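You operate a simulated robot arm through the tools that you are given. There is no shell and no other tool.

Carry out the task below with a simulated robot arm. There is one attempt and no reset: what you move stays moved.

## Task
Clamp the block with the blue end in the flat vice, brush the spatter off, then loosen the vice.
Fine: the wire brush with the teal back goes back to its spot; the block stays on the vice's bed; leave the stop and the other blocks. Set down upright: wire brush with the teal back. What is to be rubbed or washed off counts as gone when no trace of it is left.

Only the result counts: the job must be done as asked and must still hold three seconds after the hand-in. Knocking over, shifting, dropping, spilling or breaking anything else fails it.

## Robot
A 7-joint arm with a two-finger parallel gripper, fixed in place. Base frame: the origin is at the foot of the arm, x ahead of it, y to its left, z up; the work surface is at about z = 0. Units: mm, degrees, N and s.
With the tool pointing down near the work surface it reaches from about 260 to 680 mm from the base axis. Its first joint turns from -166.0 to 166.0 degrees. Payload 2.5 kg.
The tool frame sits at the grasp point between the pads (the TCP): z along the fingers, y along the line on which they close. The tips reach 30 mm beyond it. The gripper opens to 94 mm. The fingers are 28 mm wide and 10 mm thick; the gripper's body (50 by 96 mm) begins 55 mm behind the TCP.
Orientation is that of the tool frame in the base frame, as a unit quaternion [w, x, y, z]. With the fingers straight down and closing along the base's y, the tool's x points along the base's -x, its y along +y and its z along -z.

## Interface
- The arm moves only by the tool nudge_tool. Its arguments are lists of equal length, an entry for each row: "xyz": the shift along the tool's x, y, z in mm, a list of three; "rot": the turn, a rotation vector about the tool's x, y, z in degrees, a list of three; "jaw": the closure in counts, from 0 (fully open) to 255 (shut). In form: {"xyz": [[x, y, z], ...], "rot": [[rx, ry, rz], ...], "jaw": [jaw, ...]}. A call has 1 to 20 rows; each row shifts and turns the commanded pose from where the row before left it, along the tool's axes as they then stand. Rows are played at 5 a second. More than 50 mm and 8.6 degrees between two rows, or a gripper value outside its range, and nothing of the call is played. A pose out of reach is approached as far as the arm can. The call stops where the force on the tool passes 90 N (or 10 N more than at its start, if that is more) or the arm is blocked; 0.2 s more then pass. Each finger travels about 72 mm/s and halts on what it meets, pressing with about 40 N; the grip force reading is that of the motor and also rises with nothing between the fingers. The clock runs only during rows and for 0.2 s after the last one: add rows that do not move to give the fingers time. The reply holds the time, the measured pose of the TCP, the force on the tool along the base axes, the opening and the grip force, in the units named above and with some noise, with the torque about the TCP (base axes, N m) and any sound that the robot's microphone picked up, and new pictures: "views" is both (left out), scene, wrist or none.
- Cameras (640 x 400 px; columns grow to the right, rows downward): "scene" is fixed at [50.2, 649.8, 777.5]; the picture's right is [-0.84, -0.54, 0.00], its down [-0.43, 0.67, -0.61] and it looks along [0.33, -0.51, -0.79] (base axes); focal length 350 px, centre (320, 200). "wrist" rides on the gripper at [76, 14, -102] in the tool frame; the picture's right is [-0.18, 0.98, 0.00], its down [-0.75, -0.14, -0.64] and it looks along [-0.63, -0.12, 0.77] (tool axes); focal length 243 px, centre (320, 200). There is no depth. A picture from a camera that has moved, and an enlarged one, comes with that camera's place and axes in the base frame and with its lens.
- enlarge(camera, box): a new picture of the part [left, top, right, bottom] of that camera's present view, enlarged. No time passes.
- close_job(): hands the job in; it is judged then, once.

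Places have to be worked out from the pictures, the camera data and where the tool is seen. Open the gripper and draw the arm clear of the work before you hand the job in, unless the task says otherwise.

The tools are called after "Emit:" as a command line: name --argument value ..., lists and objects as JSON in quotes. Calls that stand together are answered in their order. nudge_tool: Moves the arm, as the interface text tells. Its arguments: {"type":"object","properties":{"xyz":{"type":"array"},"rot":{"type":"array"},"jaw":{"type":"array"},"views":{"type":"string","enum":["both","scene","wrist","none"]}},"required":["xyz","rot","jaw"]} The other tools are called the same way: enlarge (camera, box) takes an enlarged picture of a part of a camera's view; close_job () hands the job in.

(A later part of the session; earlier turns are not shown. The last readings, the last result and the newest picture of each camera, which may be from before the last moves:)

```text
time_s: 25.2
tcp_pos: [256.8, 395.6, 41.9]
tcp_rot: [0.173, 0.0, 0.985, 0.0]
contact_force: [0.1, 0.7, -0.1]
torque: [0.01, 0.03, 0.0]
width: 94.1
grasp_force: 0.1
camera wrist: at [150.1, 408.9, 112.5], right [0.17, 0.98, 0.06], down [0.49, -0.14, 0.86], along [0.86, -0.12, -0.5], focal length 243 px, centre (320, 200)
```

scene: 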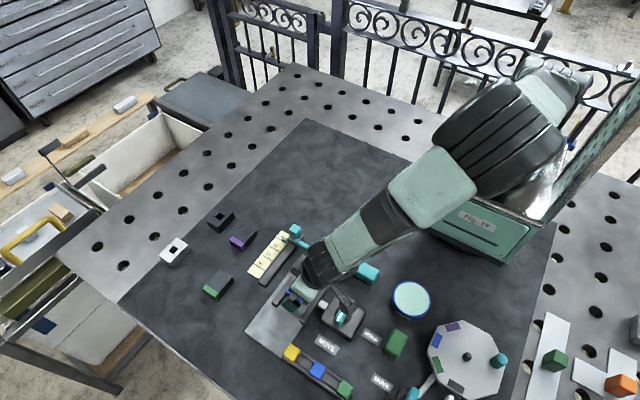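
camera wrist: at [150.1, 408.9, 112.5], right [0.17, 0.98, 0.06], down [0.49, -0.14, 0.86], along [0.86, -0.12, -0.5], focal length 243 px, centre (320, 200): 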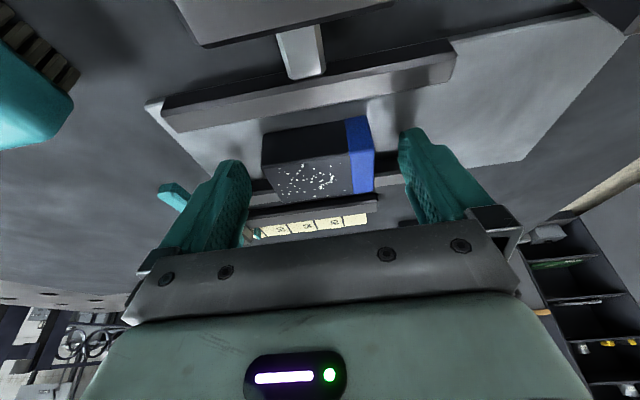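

The block stands free on the bed. I lift the gripper straight up 112 mm and then take out the tilt.

Emit:
nudge_tool --xyz '[[-4.8, 0, -13.2], [-9.6, 0, -26.3], [-9.6, 0, -26.3], [-9.6, 0, -26.3], [-4.8, 0, -13.2], [0, 0, 0], [0, 0, 0], [0, 0, 0], [0, 0, 0]]' --rot '[[0, 0, 0], [0, 0, 0], [0, 0, 0], [0, 0, 0], [0, 0, 0], [0, 7, 0], [0, 7, 0], [0, 6, 0], [0, 0, 0]]' --jaw '[0, 0, 0, 0, 0, 0, 0, 0, 0]'

Emit:
enlarge --camera "scene" --box '[240, 230, 400, 350]'

Emit:
enlarge --camera "wrist" --box '[170, 0, 490, 200]'

```text
time_s: 27.2
tcp_pos: [255.9, 394.1, 153.9]
tcp_rot: [-0.001, 0.0, 1.0, 0.0]
contact_force: [0.7, 0.5, 0.8]
torque: [0.02, 0.02, 0.02]
width: 94.3
grasp_force: 0.0
camera wrist: at [179.8, 408.7, 257.3], right [0.18, 0.98, 0.0], down [0.75, -0.14, 0.64], along [0.63, -0.12, -0.77], focal length 243 px, centre (320, 200)
```

scene: 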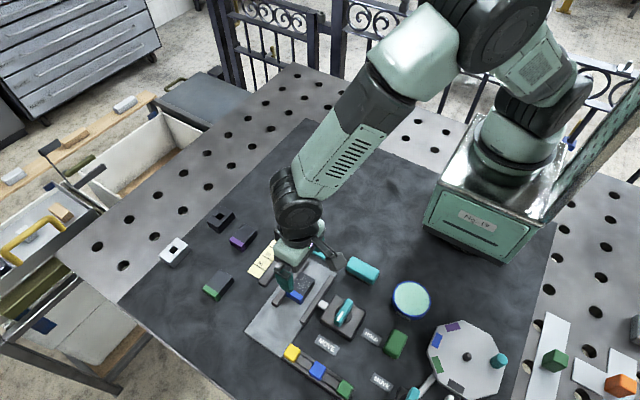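
wrist: 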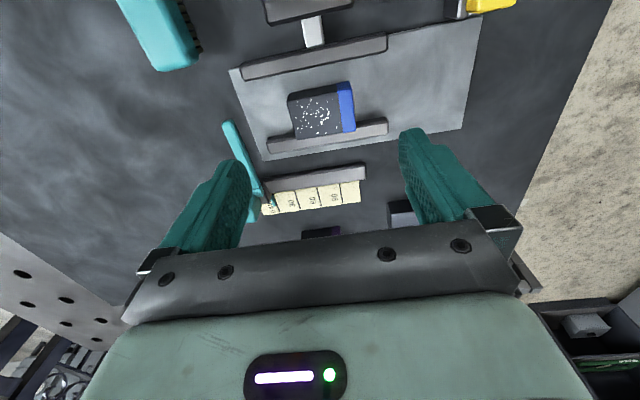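

```text
3.33 times, centred on (320, 290) of scene
camera zoom: at [50.2, 649.8, 777.5], right [-0.84, -0.54, 0.0], down [-0.43, 0.67, -0.61], along [0.33, -0.51, -0.79], focal length 1168 px, centre (320, -100)
```

zoom: 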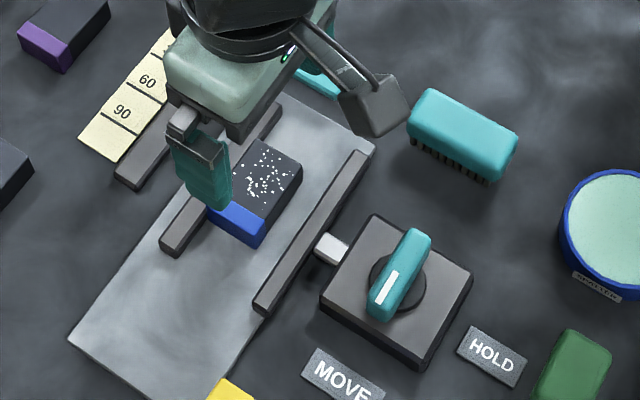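

```text
2.00 times, centred on (330, 100) of wrist
camera zoom: at [179.8, 408.7, 257.3], right [0.18, 0.98, 0.0], down [0.75, -0.14, 0.64], along [0.63, -0.12, -0.77], focal length 485 px, centre (300, 400)
```

zoom: 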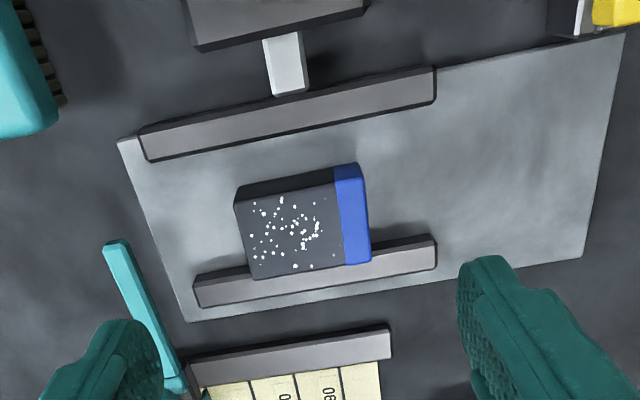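

The block is in the vice near the fixed jaw. I move above the knob area for a close look at its position, orientation and height.

Emit:
nudge_tool --xyz '[[25, 2, -10], [30, 2, -10], [31, 2, -10], [10, 0, 0], [0, 0, 0]]' --rot '[[0, 0, 0], [0, 0, 0], [0, 0, 0], [0, 0, 0], [0, 0, 0]]' --jaw '[0, 0, 0, 0, 0]'

Emit:
enlarge --camera "scene" --box '[300, 270, 400, 350]'

Emit:
enlarge --camera "wrist" --box '[200, 0, 480, 180]'

```text
time_s: 28.4
tcp_pos: [159.0, 400.6, 184.5]
tcp_rot: [0.0, 0.0, 1.0, 0.0]
contact_force: [-0.6, 0.2, 0.2]
torque: [0.0, 0.0, 0.05]
width: 93.9
grasp_force: 0.0
camera wrist: at [84.3, 414.4, 287.3], right [0.18, 0.98, 0.0], down [0.75, -0.14, 0.64], along [0.63, -0.12, -0.77], focal length 243 px, centre (320, 200)
```

scene: 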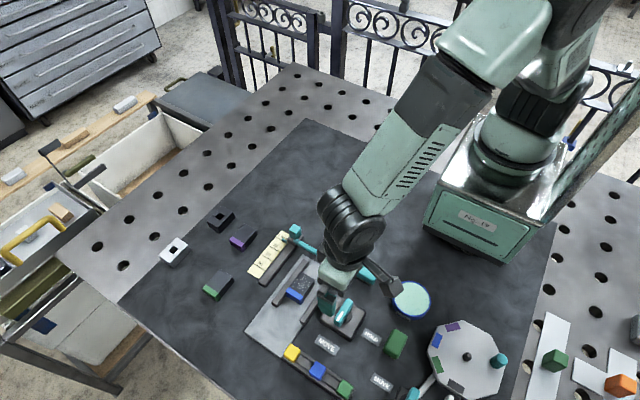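
wrist: 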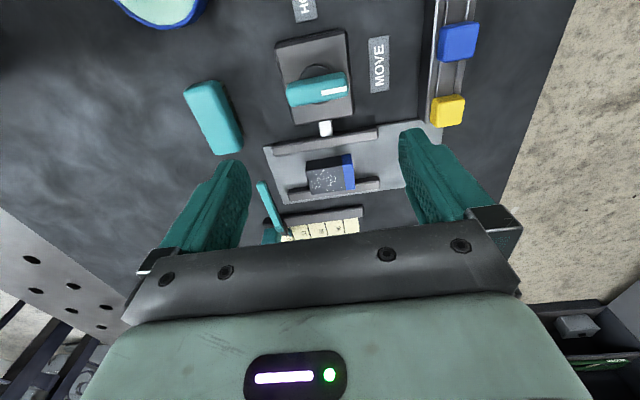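

```text
5.00 times, centred on (350, 310) of scene
camera zoom: at [50.2, 649.8, 777.5], right [-0.84, -0.54, 0.0], down [-0.43, 0.67, -0.61], along [0.33, -0.51, -0.79], focal length 1752 px, centre (170, -350)
```

zoom: 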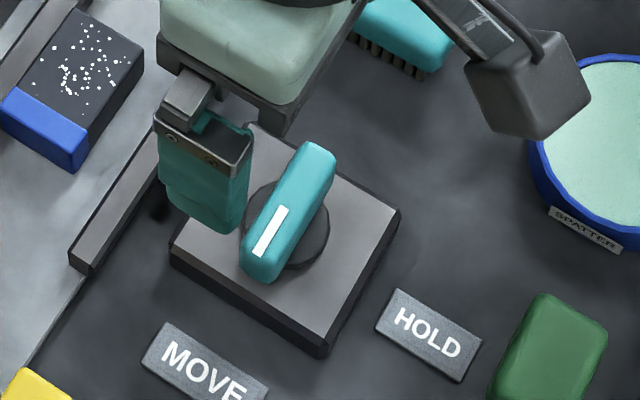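

```text
2.22 times, centred on (340, 90) of wrist
camera zoom: at [84.3, 414.4, 287.3], right [0.18, 0.98, 0.0], down [0.75, -0.14, 0.64], along [0.63, -0.12, -0.77], focal length 539 px, centre (276, 444)
```

zoom: 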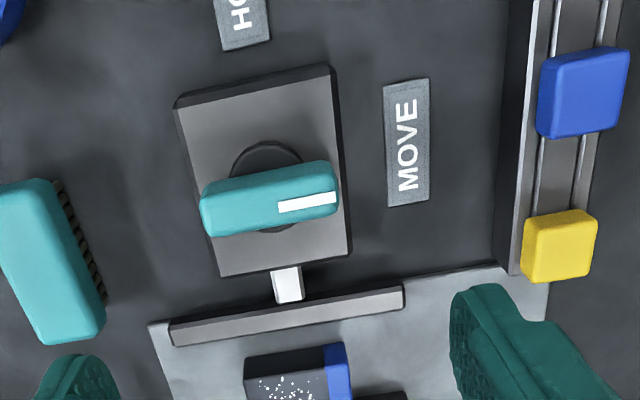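

Triangulating the knob: the handle runs along y at x≈150 from y≈372 to 429, about 15 mm wide with its top at z≈56, on a pivot near (150, 400). I yaw the tool by +90° about its z so the fingers close across the handle, leaving room to turn back to HOLD.

Emit:
nudge_tool --xyz '[[0, 0, 0], [0, 0, 0], [0, 0, 0], [0, 0, 0], [0, 0, 0], [0, 0, 0], [0, 0, 0], [0, 0, 0], [0, 0, 0], [0, 0, 0], [0, 0, 0], [0, 0, 0]]' --rot '[[0, 0, 8.2], [0, 0, 8.2], [0, 0, 8.2], [0, 0, 8.2], [0, 0, 8.2], [0, 0, 8.2], [0, 0, 8.2], [0, 0, 8.2], [0, 0, 8.2], [0, 0, 8.2], [0, 0, 8.0], [0, 0, 0]]' --jaw '[0, 0, 0, 0, 0, 0, 0, 0, 0, 0, 0, 0]'

```text
time_s: 31.0
tcp_pos: [159.0, 400.4, 183.9]
tcp_rot: [0.0, 0.708, 0.707, 0.0]
contact_force: [-0.4, -0.1, 0.6]
torque: [-0.03, -0.03, 0.0]
width: 94.0
grasp_force: 0.0
camera wrist: at [174.4, 476.4, 286.7], right [0.98, -0.19, 0.0], down [-0.14, -0.75, 0.64], along [-0.12, -0.63, -0.77], focal length 243 px, centre (320, 200)
```

scene: 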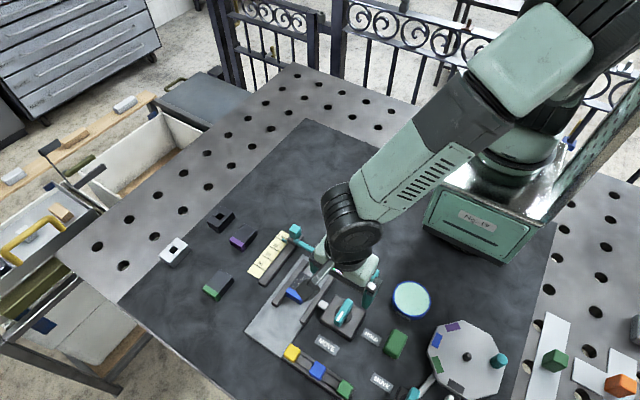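
wrist: 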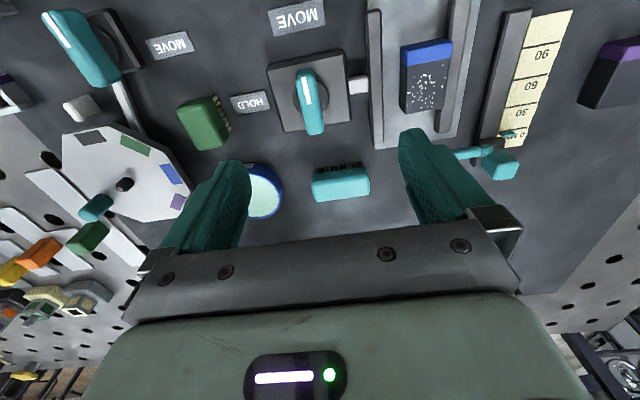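

The yaw worked. I take a close-up of the knob from this new direction to refine its axis.

Emit:
enlarge --camera "wrist" --box '[255, 40, 375, 150]'

```text
3.64 times, centred on (315, 95) of wrist
camera zoom: at [174.4, 476.4, 286.7], right [0.98, -0.19, 0.0], down [-0.14, -0.75, 0.64], along [-0.12, -0.63, -0.77], focal length 882 px, centre (338, 582)
```

zoom: 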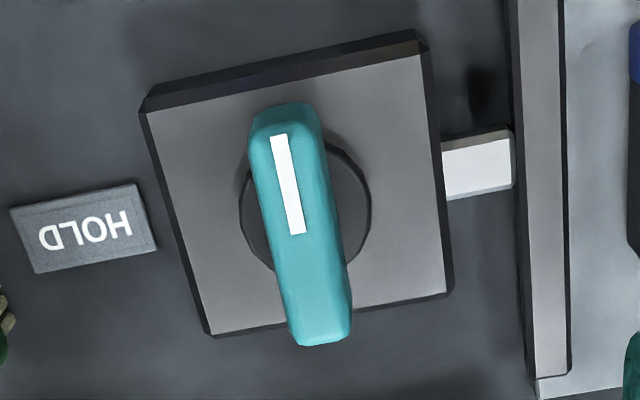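

The handle centre is near (151, 401). I go down to z≈80 over it and check the alignment before enclosing it.

Emit:
nudge_tool --xyz '[[0, -2.7, 28], [0, -2.7, 28], [0, -2.6, 28], [0, 0, 20], [0, 0, 0]]' --rot '[[0, 0, 0], [0, 0, 0], [0, 0, 0], [0, 0, 0], [0, 0, 0]]' --jaw '[0, 0, 0, 0, 0]'

Emit:
enlarge --camera "wrist" --box '[220, 20, 440, 180]'

Emit:
enlarge --camera "scene" --box '[300, 260, 400, 340]'

```text
time_s: 32.2
tcp_pos: [149.3, 400.9, 78.9]
tcp_rot: [0.0, 0.707, 0.707, -0.001]
contact_force: [-0.3, 0.3, -0.5]
torque: [-0.01, 0.01, 0.04]
width: 94.0
grasp_force: 0.2
camera wrist: at [165.7, 476.3, 182.6], right [0.98, -0.18, 0.0], down [-0.14, -0.75, 0.64], along [-0.12, -0.63, -0.77], focal length 243 px, centre (320, 200)
```

scene: 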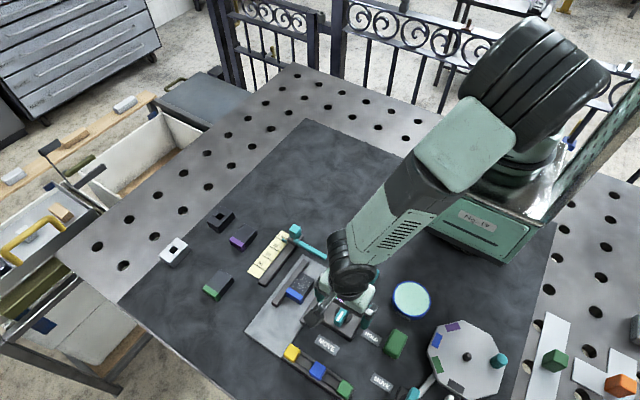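
wrist: 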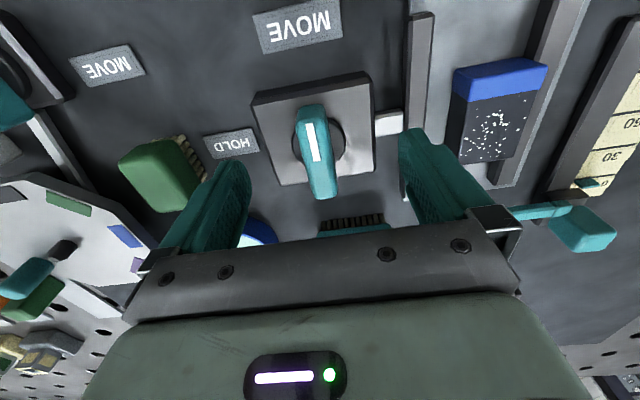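

```text
2.50 times, centred on (330, 100) of wrist
camera zoom: at [165.7, 476.3, 182.6], right [0.98, -0.18, 0.0], down [-0.14, -0.75, 0.64], along [-0.12, -0.63, -0.77], focal length 606 px, centre (295, 450)
```

zoom: 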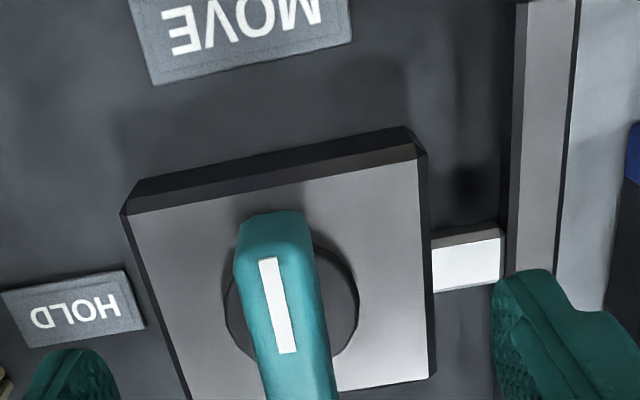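

```text
5.00 times, centred on (350, 300) of scene
camera zoom: at [50.2, 649.8, 777.5], right [-0.84, -0.54, 0.0], down [-0.43, 0.67, -0.61], along [0.33, -0.51, -0.79], focal length 1752 px, centre (170, -300)
```

zoom: 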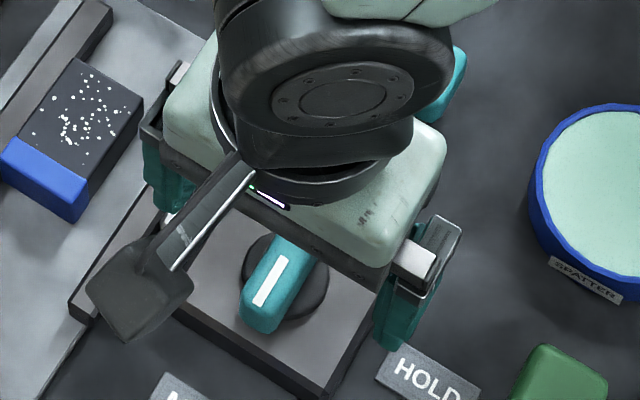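

The handle axis is at x≈150.6, matching the TCP. I lower 14 mm to z≈65 and close on the handle.

Emit:
nudge_tool --xyz '[[0, 0.5, 7], [0, 0.5, 7], [0, 0, 0], [0, 0, 0], [0, 0, 0], [0, 0, 0], [0, 0, 0], [0, 0, 0]]' --rot '[[0, 0, 0], [0, 0, 0], [0, 0, 0], [0, 0, 0], [0, 0, 0], [0, 0, 0], [0, 0, 0], [0, 0, 0]]' --jaw '[0, 0, 120, 180, 255, 255, 255, 255]'

Emit:
enlarge --camera "wrist" --box '[220, 20, 440, 180]'

```text
time_s: 34.0
tcp_pos: [149.9, 400.7, 64.3]
tcp_rot: [-0.002, 0.707, 0.708, -0.003]
contact_force: [-27.0, -3.6, 7.2]
torque: [-0.26, -0.09, -0.02]
width: 17.9
grasp_force: 45.2
camera wrist: at [165.0, 476.5, 167.8], right [0.98, -0.18, 0.0], down [-0.14, -0.75, 0.64], along [-0.12, -0.63, -0.77], focal length 243 px, centre (320, 200)
```

scene: 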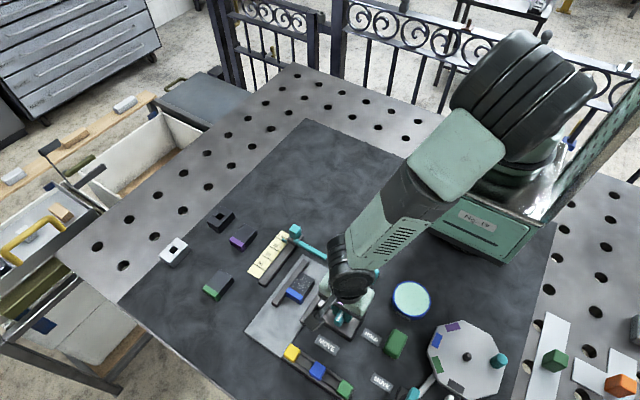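
wrist: 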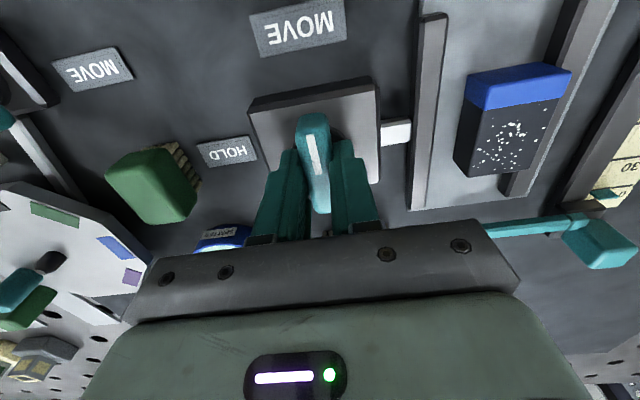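

```text
2.50 times, centred on (330, 100) of wrist
camera zoom: at [165.0, 476.5, 167.8], right [0.98, -0.18, 0.0], down [-0.14, -0.75, 0.64], along [-0.12, -0.63, -0.77], focal length 606 px, centre (295, 450)
```

zoom: 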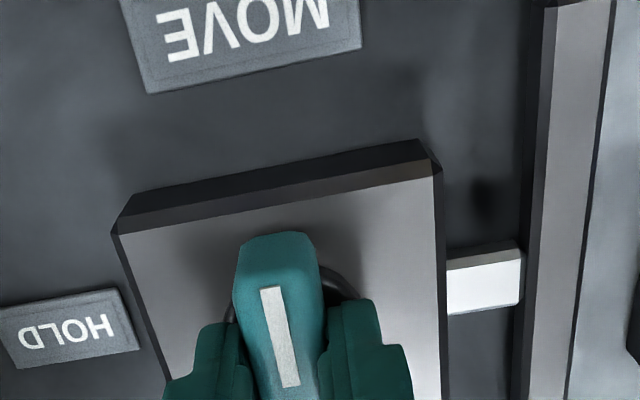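

The handle is gripped (width 17.9), with a −27 N side load, so the true axis is slightly further +x. I nudge +x by 1 mm to relieve the load.

Emit:
nudge_tool --xyz '[[0, 0.6, 0], [0, 0.6, 0], [0, 0, 0]]' --rot '[[0, 0, 0], [0, 0, 0], [0, 0, 0]]' --jaw '[255, 255, 255]' --views "none"

```text
time_s: 34.8
tcp_pos: [150.6, 400.7, 65.0]
tcp_rot: [-0.002, 0.706, 0.708, -0.003]
contact_force: [-33.4, -5.7, 2.3]
torque: [0.75, -0.27, -0.07]
width: 18.0
grasp_force: 44.9
```

That made it worse, so the offset is the other way. I move −x by 2.4 mm and read again.

Emit:
nudge_tool --xyz '[[0, -1.2, 0], [0, -1.2, 0], [0, 0, 0]]' --rot '[[0, 0, 0], [0, 0, 0], [0, 0, 0]]' --jaw '[255, 255, 255]' --views "none"

```text
time_s: 35.6
tcp_pos: [150.0, 400.6, 63.6]
tcp_rot: [-0.001, 0.706, 0.708, -0.001]
contact_force: [-20.0, 0.7, -14.7]
torque: [-1.08, 0.04, -0.04]
width: 17.9
grasp_force: 45.1
```

The side load fell to −20 N. I shift another −2 mm.

Emit:
nudge_tool --xyz '[[0, -1.0, 0], [0, -1.0, 0], [0, 0, 0], [0, 0, 0]]' --rot '[[0, 0, 0], [0, 0, 0], [0, 0, 0], [0, 0, 0]]' --jaw '[255, 255, 255, 255]' --views "none"

```text
time_s: 36.6
tcp_pos: [150.3, 401.0, 65.2]
tcp_rot: [0.0, 0.708, 0.707, 0.0]
contact_force: [-7.5, 9.1, -42.7]
torque: [0.18, 0.15, 0.03]
width: 18.3
grasp_force: 45.3
```

The load has moved into z, so the pads are binding. I release, let it settle and read the free pose before regripping.

Emit:
nudge_tool --xyz '[[0, 0, 0], [0, 0, 0], [0, 0, 0], [0, 0, 0]]' --rot '[[0, 0, 0], [0, 0, 0], [0, 0, 0], [0, 0, 0]]' --jaw '[170, 150, 150, 150]'

Emit:
enlarge --camera "wrist" --box '[220, 60, 440, 220]'

Emit:
enlarge --camera "scene" --box '[300, 260, 400, 340]'

```text
time_s: 37.6
tcp_pos: [149.8, 400.5, 67.4]
tcp_rot: [0.0, 0.707, 0.707, -0.001]
contact_force: [-0.4, 0.8, -0.4]
torque: [0.0, -0.01, 0.04]
width: 38.9
grasp_force: 0.1
camera wrist: at [164.5, 476.4, 169.2], right [0.98, -0.18, 0.0], down [-0.14, -0.75, 0.64], along [-0.12, -0.63, -0.77], focal length 243 px, centre (320, 200)
```

scene: 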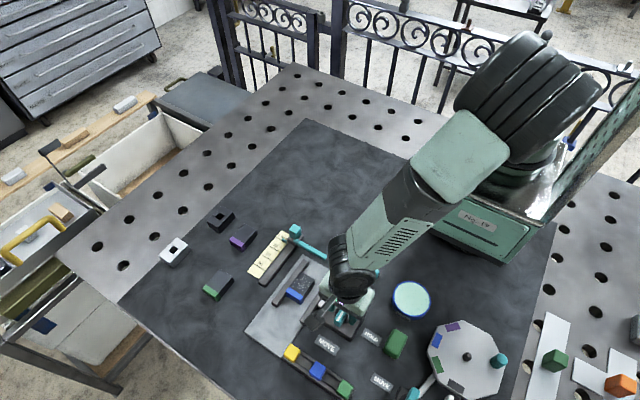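
wrist: 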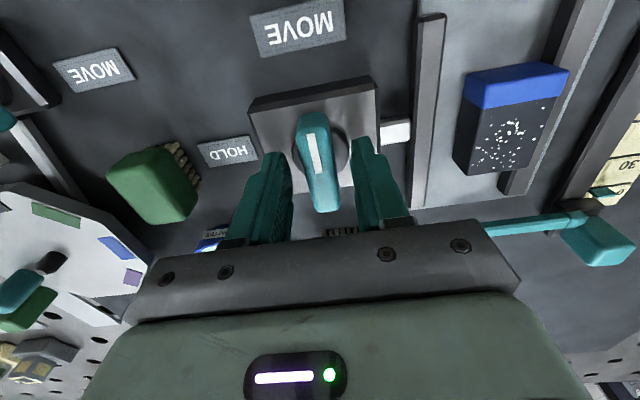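

```text
2.50 times, centred on (330, 140) of wrist
camera zoom: at [164.5, 476.4, 169.2], right [0.98, -0.18, 0.0], down [-0.14, -0.75, 0.64], along [-0.12, -0.63, -0.77], focal length 606 px, centre (295, 350)
```

zoom: 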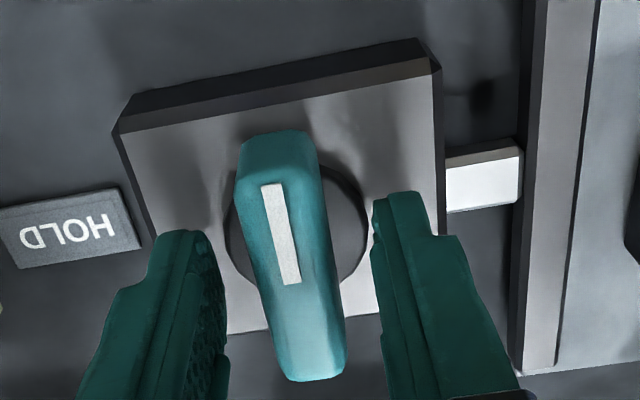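

```text
5.00 times, centred on (350, 300) of scene
camera zoom: at [50.2, 649.8, 777.5], right [-0.84, -0.54, 0.0], down [-0.43, 0.67, -0.61], along [0.33, -0.51, -0.79], focal length 1752 px, centre (170, -300)
```

zoom: 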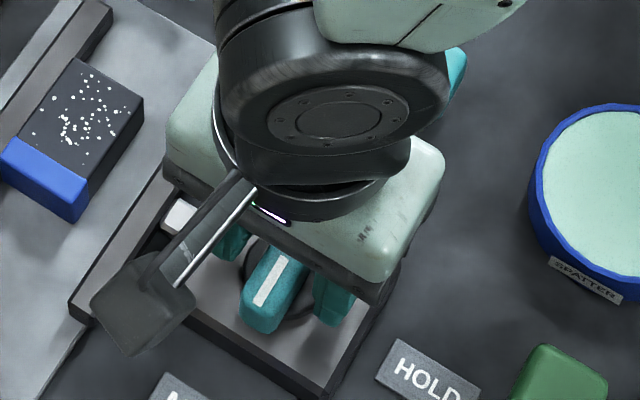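

The handle is centred between the fingers to within 1 mm (axis x≈150.4). I'll use the fingers as a loose wrench: gap about 20 mm, lowered 2.5 mm, then start turning toward HOLD (−z about the tool).

Emit:
nudge_tool --xyz '[[0, 0.5, 2.4], [0, 0, 0], [0, 0, 0], [0, 0, 0], [0, 0, 0], [0, 0, 0]]' --rot '[[0, 0, 0], [0, 0, 0], [0, 0, 0], [0, 0, -6], [0, 0, -6], [0, 0, 0]]' --jaw '[150, 201, 201, 201, 201, 201]'

Emit:
enlarge --camera "wrist" --box '[220, 60, 440, 220]'

```text
time_s: 39.0
tcp_pos: [151.0, 402.2, 63.0]
tcp_rot: [0.001, 0.629, 0.778, 0.0]
contact_force: [-3.1, 2.0, -1.1]
torque: [0.02, 0.05, -0.04]
width: 21.3
grasp_force: 1.3
camera wrist: at [148.4, 478.3, 166.7], right [1.0, 0.03, 0.0], down [0.02, -0.77, 0.64], along [0.02, -0.64, -0.77], focal length 243 px, centre (320, 200)
```

scene: 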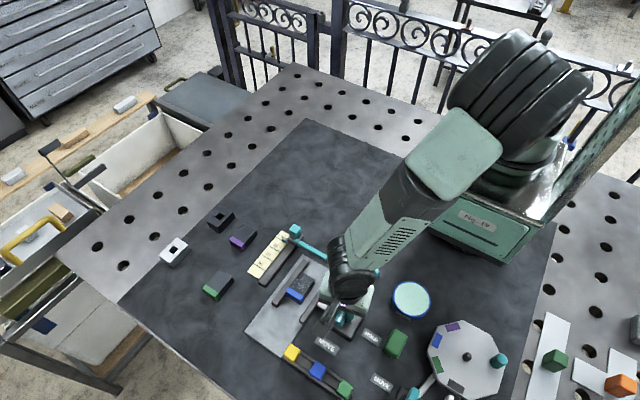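
wrist: 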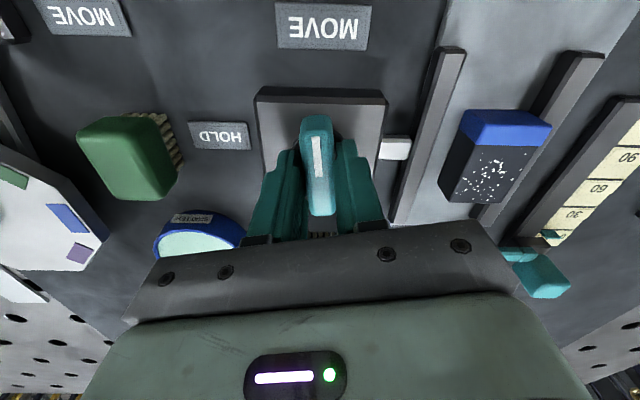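

```text
2.50 times, centred on (330, 140) of wrist
camera zoom: at [148.4, 478.3, 166.7], right [1.0, 0.03, 0.0], down [0.02, -0.77, 0.64], along [0.02, -0.64, -0.77], focal length 606 px, centre (295, 350)
```

zoom: 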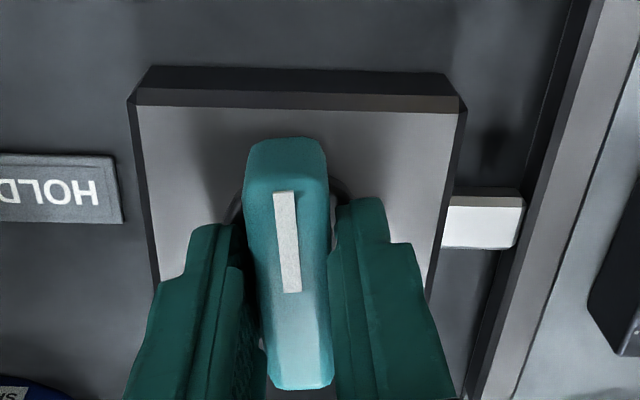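

The handle is following with low force. I continue turning by another 48° and check.

Emit:
nudge_tool --xyz '[[0, 0, 0], [0, 0, 0], [0, 0, 0], [0, 0, 0], [0, 0, 0], [0, 0, 0], [0, 0, 0]]' --rot '[[0, 0, -8], [0, 0, -8], [0, 0, -8], [0, 0, -8], [0, 0, -8], [0, 0, -8], [0, 0, 0]]' --jaw '[201, 201, 201, 201, 201, 201, 201]'

Emit:
enlarge --camera "wrist" --box '[220, 60, 440, 220]'

Emit:
enlarge --camera "scene" --box '[260, 260, 400, 350]'

```text
time_s: 40.6
tcp_pos: [151.2, 400.1, 62.8]
tcp_rot: [-0.001, 0.258, 0.966, 0.0]
contact_force: [-0.7, -3.2, 0.1]
torque: [-0.08, 0.01, -0.04]
width: 21.7
grasp_force: 1.6
camera wrist: at [91.5, 450.7, 166.5], right [0.65, 0.76, 0.0], down [0.58, -0.5, 0.64], along [0.49, -0.42, -0.77], focal length 243 px, centre (320, 200)
```

scene: 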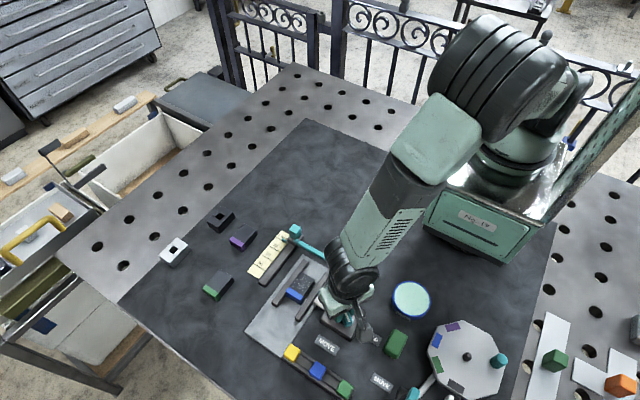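
wrist: 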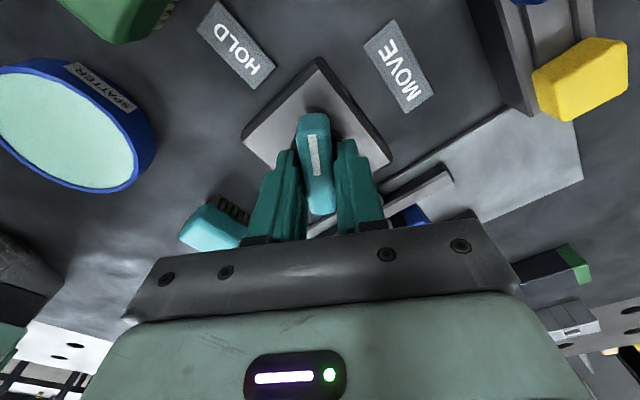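

```text
2.50 times, centred on (330, 140) of wrist
camera zoom: at [91.5, 450.7, 166.5], right [0.65, 0.76, 0.0], down [0.58, -0.5, 0.64], along [0.49, -0.42, -0.77], focal length 606 px, centre (295, 350)
```

zoom: 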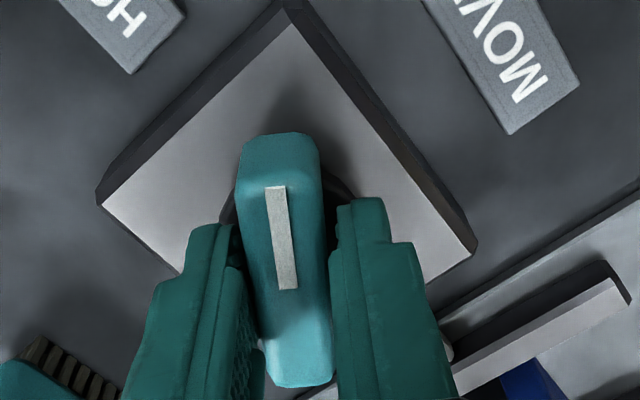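

```text
4.44 times, centred on (330, 305) of scene
camera zoom: at [50.2, 649.8, 777.5], right [-0.84, -0.54, 0.0], down [-0.43, 0.67, -0.61], along [0.33, -0.51, -0.79], focal length 1557 px, centre (276, -267)
```

zoom: 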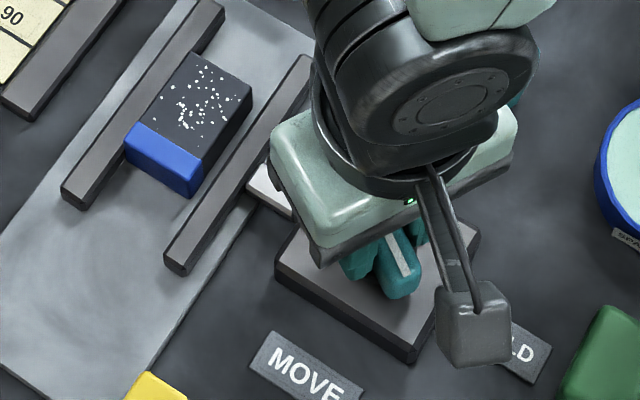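

The knob is turning freely at low torque. I continue toward HOLD by another 30°.

Emit:
nudge_tool --xyz '[[0, 0, 0], [0, 0, 0], [0, 0, 0], [0, 0, 0], [0, 0, 0]]' --rot '[[0, 0, -8], [0, 0, -8], [0, 0, -8], [0, 0, -6], [0, 0, 0]]' --jaw '[201, 201, 201, 201, 201]'

Emit:
enlarge --camera "wrist" --box '[220, 60, 440, 220]'

Emit:
enlarge --camera "scene" --box '[260, 260, 400, 350]'

```text
time_s: 41.8
tcp_pos: [149.9, 400.7, 63.1]
tcp_rot: [0.0, -0.001, 1.0, 0.0]
contact_force: [-1.0, -2.6, 1.1]
torque: [-0.05, 0.01, -0.05]
width: 21.3
grasp_force: 1.4
camera wrist: at [74.2, 414.9, 166.1], right [0.18, 0.98, 0.0], down [0.75, -0.14, 0.64], along [0.63, -0.12, -0.77], focal length 243 px, centre (320, 200)
```

scene: 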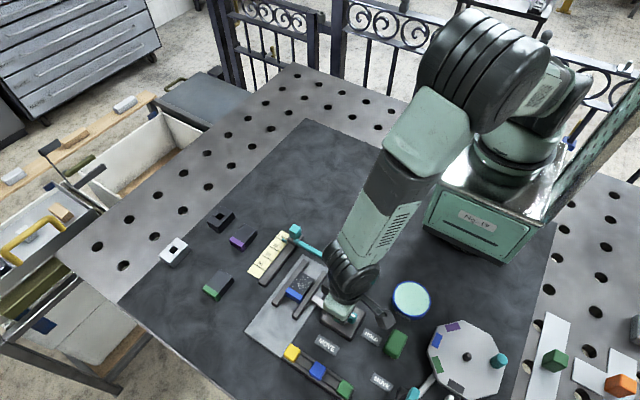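
wrist: 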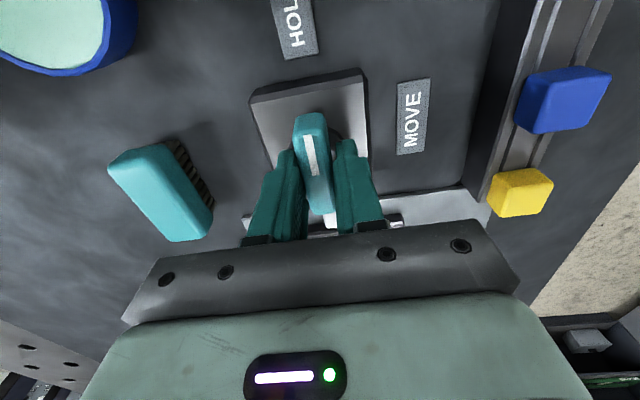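

```text
2.50 times, centred on (330, 140) of wrist
camera zoom: at [74.2, 414.9, 166.1], right [0.18, 0.98, 0.0], down [0.75, -0.14, 0.64], along [0.63, -0.12, -0.77], focal length 606 px, centre (295, 350)
```

zoom: 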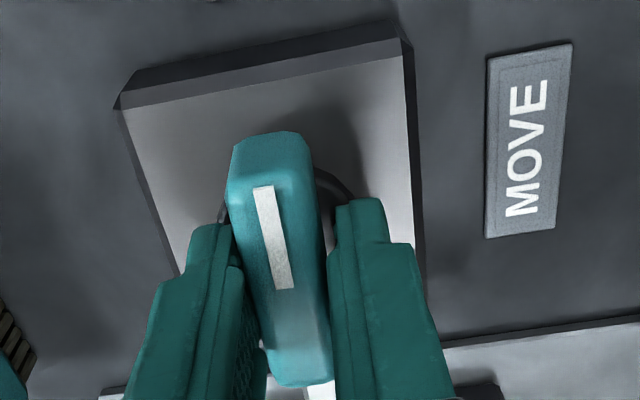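

```text
4.44 times, centred on (330, 305) of scene
camera zoom: at [50.2, 649.8, 777.5], right [-0.84, -0.54, 0.0], down [-0.43, 0.67, -0.61], along [0.33, -0.51, -0.79], focal length 1557 px, centre (276, -267)
```

zoom: 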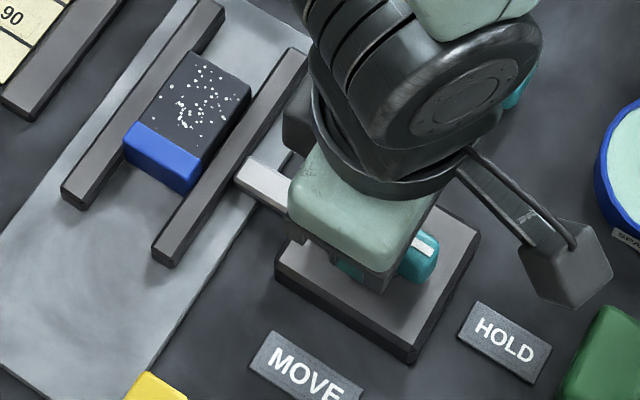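

The jaw has advanced toward the block and the pointer is about 4° short of HOLD. I turn a further 8° in small steps and watch the torque.

Emit:
nudge_tool --xyz '[[0, 0, 0], [0, 0, 0], [0, 0, 0], [0, 0, 0]]' --rot '[[0, 0, -3], [0, 0, -3], [0, 0, -2], [0, 0, 0]]' --jaw '[201, 201, 201, 201]'

Emit:
enlarge --camera "scene" --box '[260, 260, 400, 350]'

Emit:
enlarge --camera "wrist" --box '[220, 60, 440, 220]'

```text
time_s: 42.8
tcp_pos: [149.6, 401.2, 62.5]
tcp_rot: [-0.001, -0.07, 0.998, -0.001]
contact_force: [-4.1, -7.2, -0.7]
torque: [-0.04, 0.05, -0.17]
width: 24.2
grasp_force: 3.4
camera wrist: at [73.2, 404.0, 166.1], right [0.05, 1.0, 0.0], down [0.77, -0.03, 0.64], along [0.64, -0.03, -0.77], focal length 243 px, centre (320, 200)
```

scene: 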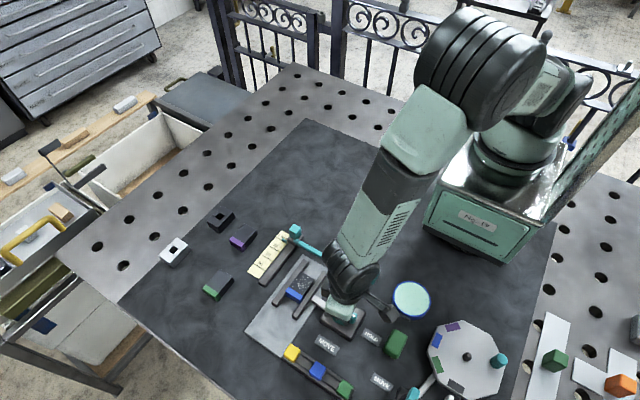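
wrist: 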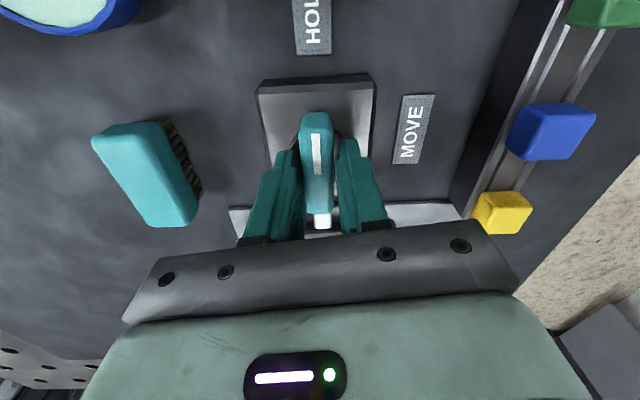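

```text
4.44 times, centred on (330, 305) of scene
camera zoom: at [50.2, 649.8, 777.5], right [-0.84, -0.54, 0.0], down [-0.43, 0.67, -0.61], along [0.33, -0.51, -0.79], focal length 1557 px, centre (276, -267)
```

zoom: 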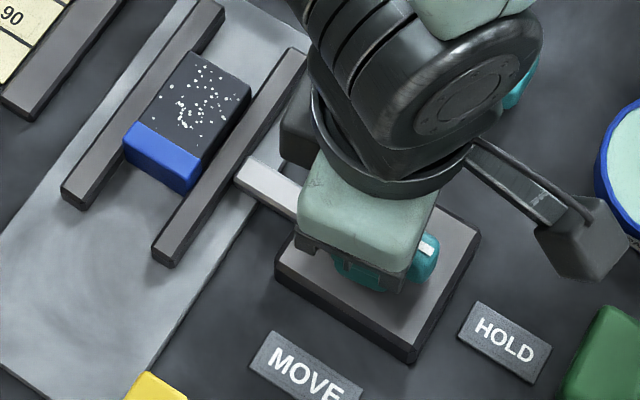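

```text
2.50 times, centred on (330, 140) of wrist
camera zoom: at [73.2, 404.0, 166.1], right [0.05, 1.0, 0.0], down [0.77, -0.03, 0.64], along [0.64, -0.03, -0.77], focal length 606 px, centre (295, 350)
```

zoom: 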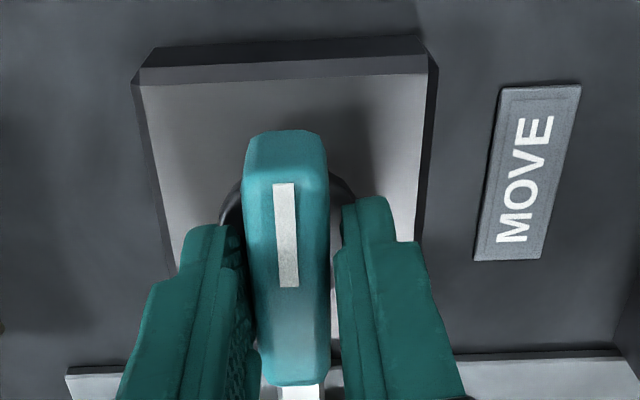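

The knob has reached HOLD: the pointer is along −x, the fingers yield slightly and the torque has risen. The moving jaw is now at x≈247, against the block. I open the fingers, lift off and square the yaw.

Emit:
nudge_tool --xyz '[[0, 0, 0], [0, 0, 0], [0, 0, -15], [0, 0, -30], [0, 0, -35], [0, 0, -30], [0, 0, 0]]' --rot '[[0, 0, 3], [0, 0, 0], [0, 0, 0], [0, 0, 0], [0, 0, 0], [0, 0, 5], [0, 0, 0]]' --jaw '[140, 100, 100, 60, 0, 0, 0]'

Emit:
enlarge --camera "scene" --box '[260, 240, 400, 350]'

Emit:
enlarge --camera "wrist" --box '[160, 0, 480, 220]'

```text
time_s: 44.4
tcp_pos: [152.2, 401.7, 175.7]
tcp_rot: [0.0, 0.0, 1.0, 0.0]
contact_force: [0.2, 0.2, -0.5]
torque: [0.0, 0.02, -0.01]
width: 94.1
grasp_force: 0.1
camera wrist: at [75.9, 416.3, 277.9], right [0.19, 0.98, 0.0], down [0.75, -0.14, 0.64], along [0.63, -0.12, -0.77], focal length 243 px, centre (320, 200)
```

scene: 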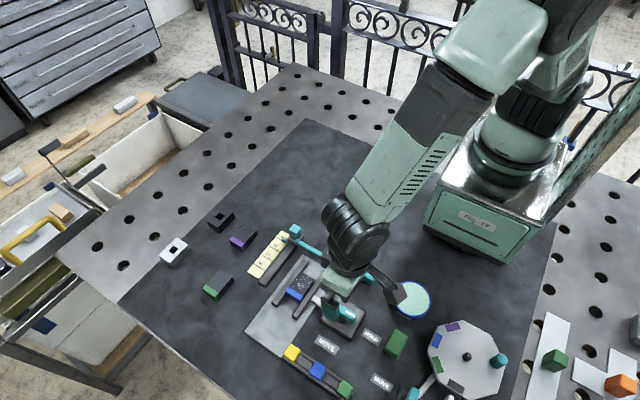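
wrist: 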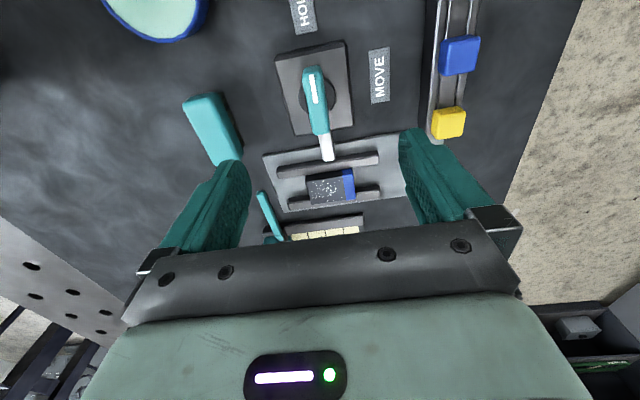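

```text
3.64 times, centred on (330, 295) of scene
camera zoom: at [50.2, 649.8, 777.5], right [-0.84, -0.54, 0.0], down [-0.43, 0.67, -0.61], along [0.33, -0.51, -0.79], focal length 1274 px, centre (284, -146)
```

zoom: 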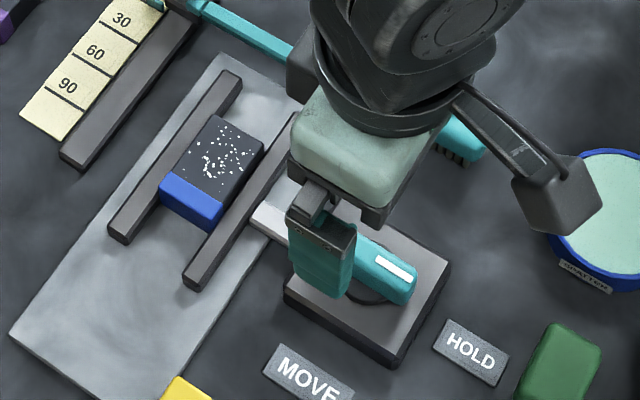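

```text
1.82 times, centred on (320, 110) of wrist
camera zoom: at [75.9, 416.3, 277.9], right [0.19, 0.98, 0.0], down [0.75, -0.14, 0.64], along [0.63, -0.12, -0.77], focal length 441 px, centre (320, 364)
```

zoom: 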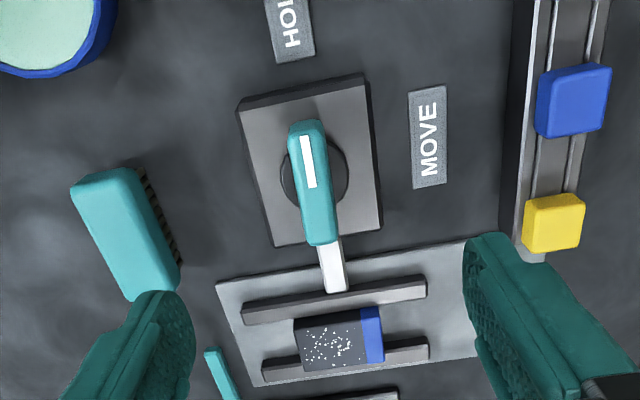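

The block is clamped with the knob at HOLD. Next is the teal brush near (165, 285); I move above it for a measured look.

Emit:
nudge_tool --xyz '[[-3, -29, 1], [-3, -29, 1], [-3, -29, 1], [-3, -29, 1], [0, 0, 0]]' --rot '[[0, 0, 0], [0, 0, 0], [0, 0, 0], [0, 0, 0], [0, 0, 0]]' --jaw '[0, 0, 0, 0, 0]'

Emit:
enlarge --camera "wrist" --box '[250, 40, 410, 180]'

Emit:
enlarge --camera "scene" --box '[330, 240, 400, 300]'

```text
time_s: 45.6
tcp_pos: [162.3, 285.5, 168.9]
tcp_rot: [0.001, 0.0, 1.0, -0.001]
contact_force: [0.1, 0.0, -0.1]
torque: [-0.01, 0.0, 0.0]
width: 94.1
grasp_force: 0.1
camera wrist: at [86.0, 298.1, 271.6], right [0.18, 0.98, 0.0], down [0.75, -0.14, 0.64], along [0.63, -0.12, -0.77], focal length 243 px, centre (320, 200)
```

scene: 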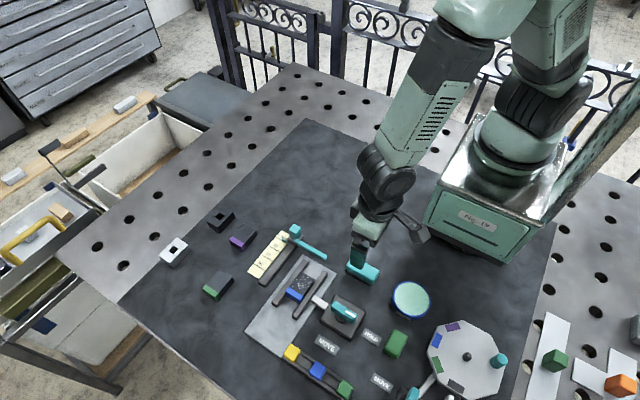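
wrist: 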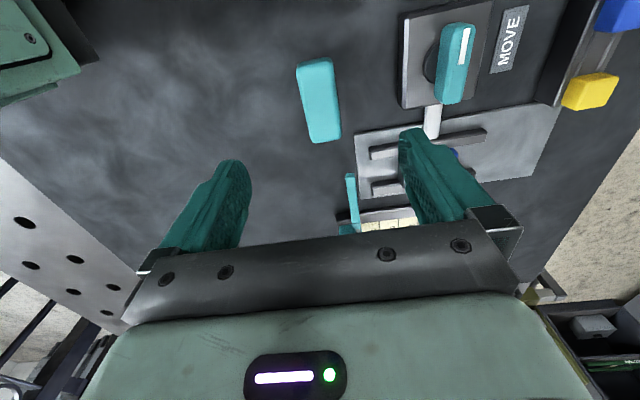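

```text
2.86 times, centred on (330, 110) of wrist
camera zoom: at [86.0, 298.1, 271.6], right [0.18, 0.98, 0.0], down [0.75, -0.14, 0.64], along [0.63, -0.12, -0.77], focal length 693 px, centre (291, 457)
```

zoom: 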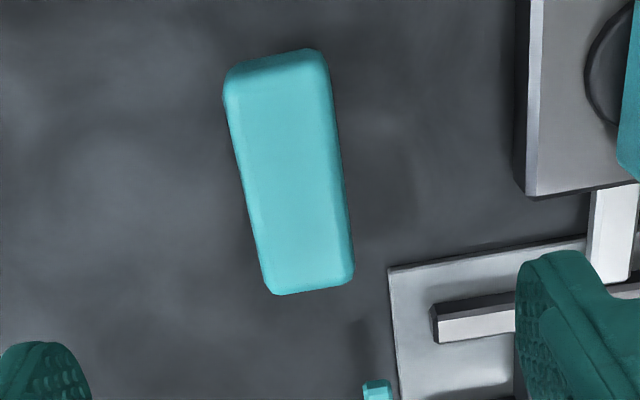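

```text
6.67 times, centred on (365, 270) of scene
camera zoom: at [50.2, 649.8, 777.5], right [-0.84, -0.54, 0.0], down [-0.43, 0.67, -0.61], along [0.33, -0.51, -0.79], focal length 2336 px, centre (20, -267)
```

zoom: 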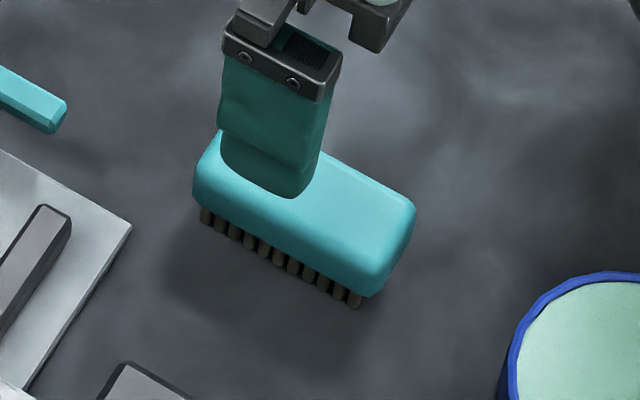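

I measure the brush as: x≈131–201, y≈270–300, back from z≈13 to 36, bristles below that, long axis along x. I descend to z≈60 over its centre (166, 285) and check.

Emit:
nudge_tool --xyz '[[-1, 0, 22], [-1, 0, 22], [-1, 0, 22], [-0.7, -0.3, 22], [0, 0, 20], [0, 0, 0]]' --rot '[[0, 0, 0], [0, 0, 0], [0, 0, 0], [0, 0, 0], [0, 0, 0], [0, 0, 0]]' --jaw '[0, 0, 0, 0, 0, 0]'

Emit:
enlarge --camera "wrist" --box '[220, 20, 440, 200]'

Emit:
enlarge --camera "scene" --box '[330, 230, 400, 300]'

```text
time_s: 47.0
tcp_pos: [164.9, 285.1, 62.4]
tcp_rot: [0.0, 0.0, 1.0, 0.0]
contact_force: [0.5, 0.0, 1.0]
torque: [-0.01, 0.04, 0.03]
width: 94.3
grasp_force: 0.0
camera wrist: at [88.9, 298.2, 165.0], right [0.18, 0.98, 0.0], down [0.75, -0.14, 0.64], along [0.63, -0.12, -0.77], focal length 243 px, centre (320, 200)
```

scene: 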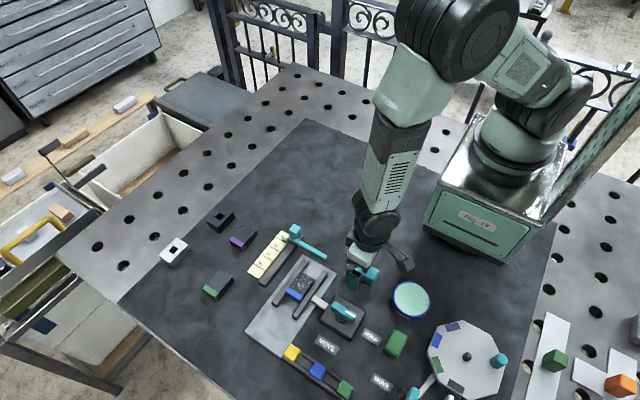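
wrist: 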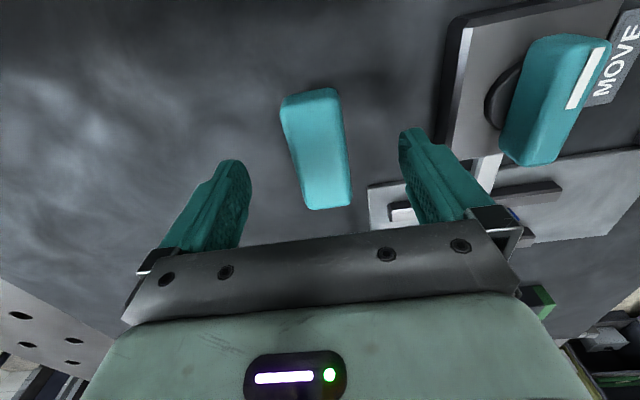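

```text
2.22 times, centred on (330, 110) of wrist
camera zoom: at [88.9, 298.2, 165.0], right [0.18, 0.98, 0.0], down [0.75, -0.14, 0.64], along [0.63, -0.12, -0.77], focal length 539 px, centre (298, 400)
```

zoom: 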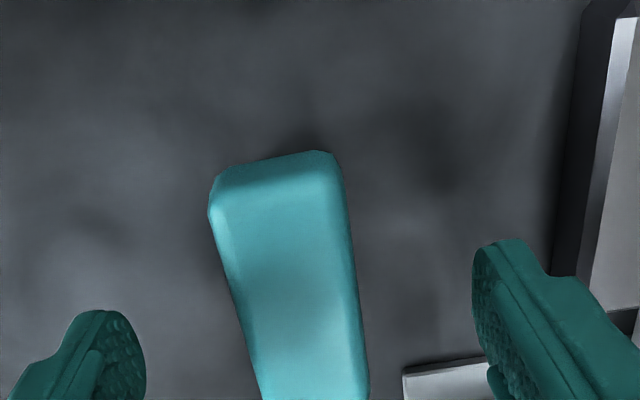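

```text
5.71 times, centred on (365, 265) of scene
camera zoom: at [50.2, 649.8, 777.5], right [-0.84, -0.54, 0.0], down [-0.43, 0.67, -0.61], along [0.33, -0.51, -0.79], focal length 2002 px, centre (63, -171)
```

zoom: 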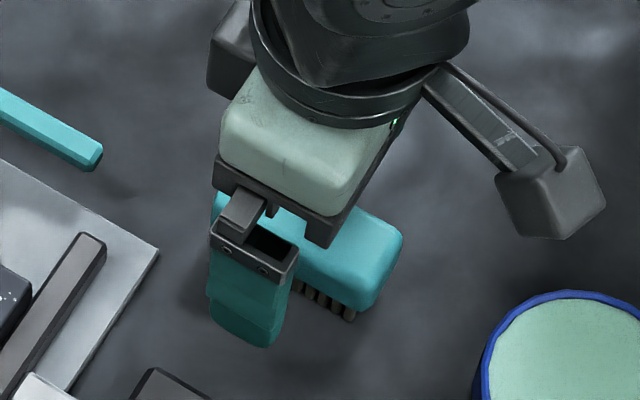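

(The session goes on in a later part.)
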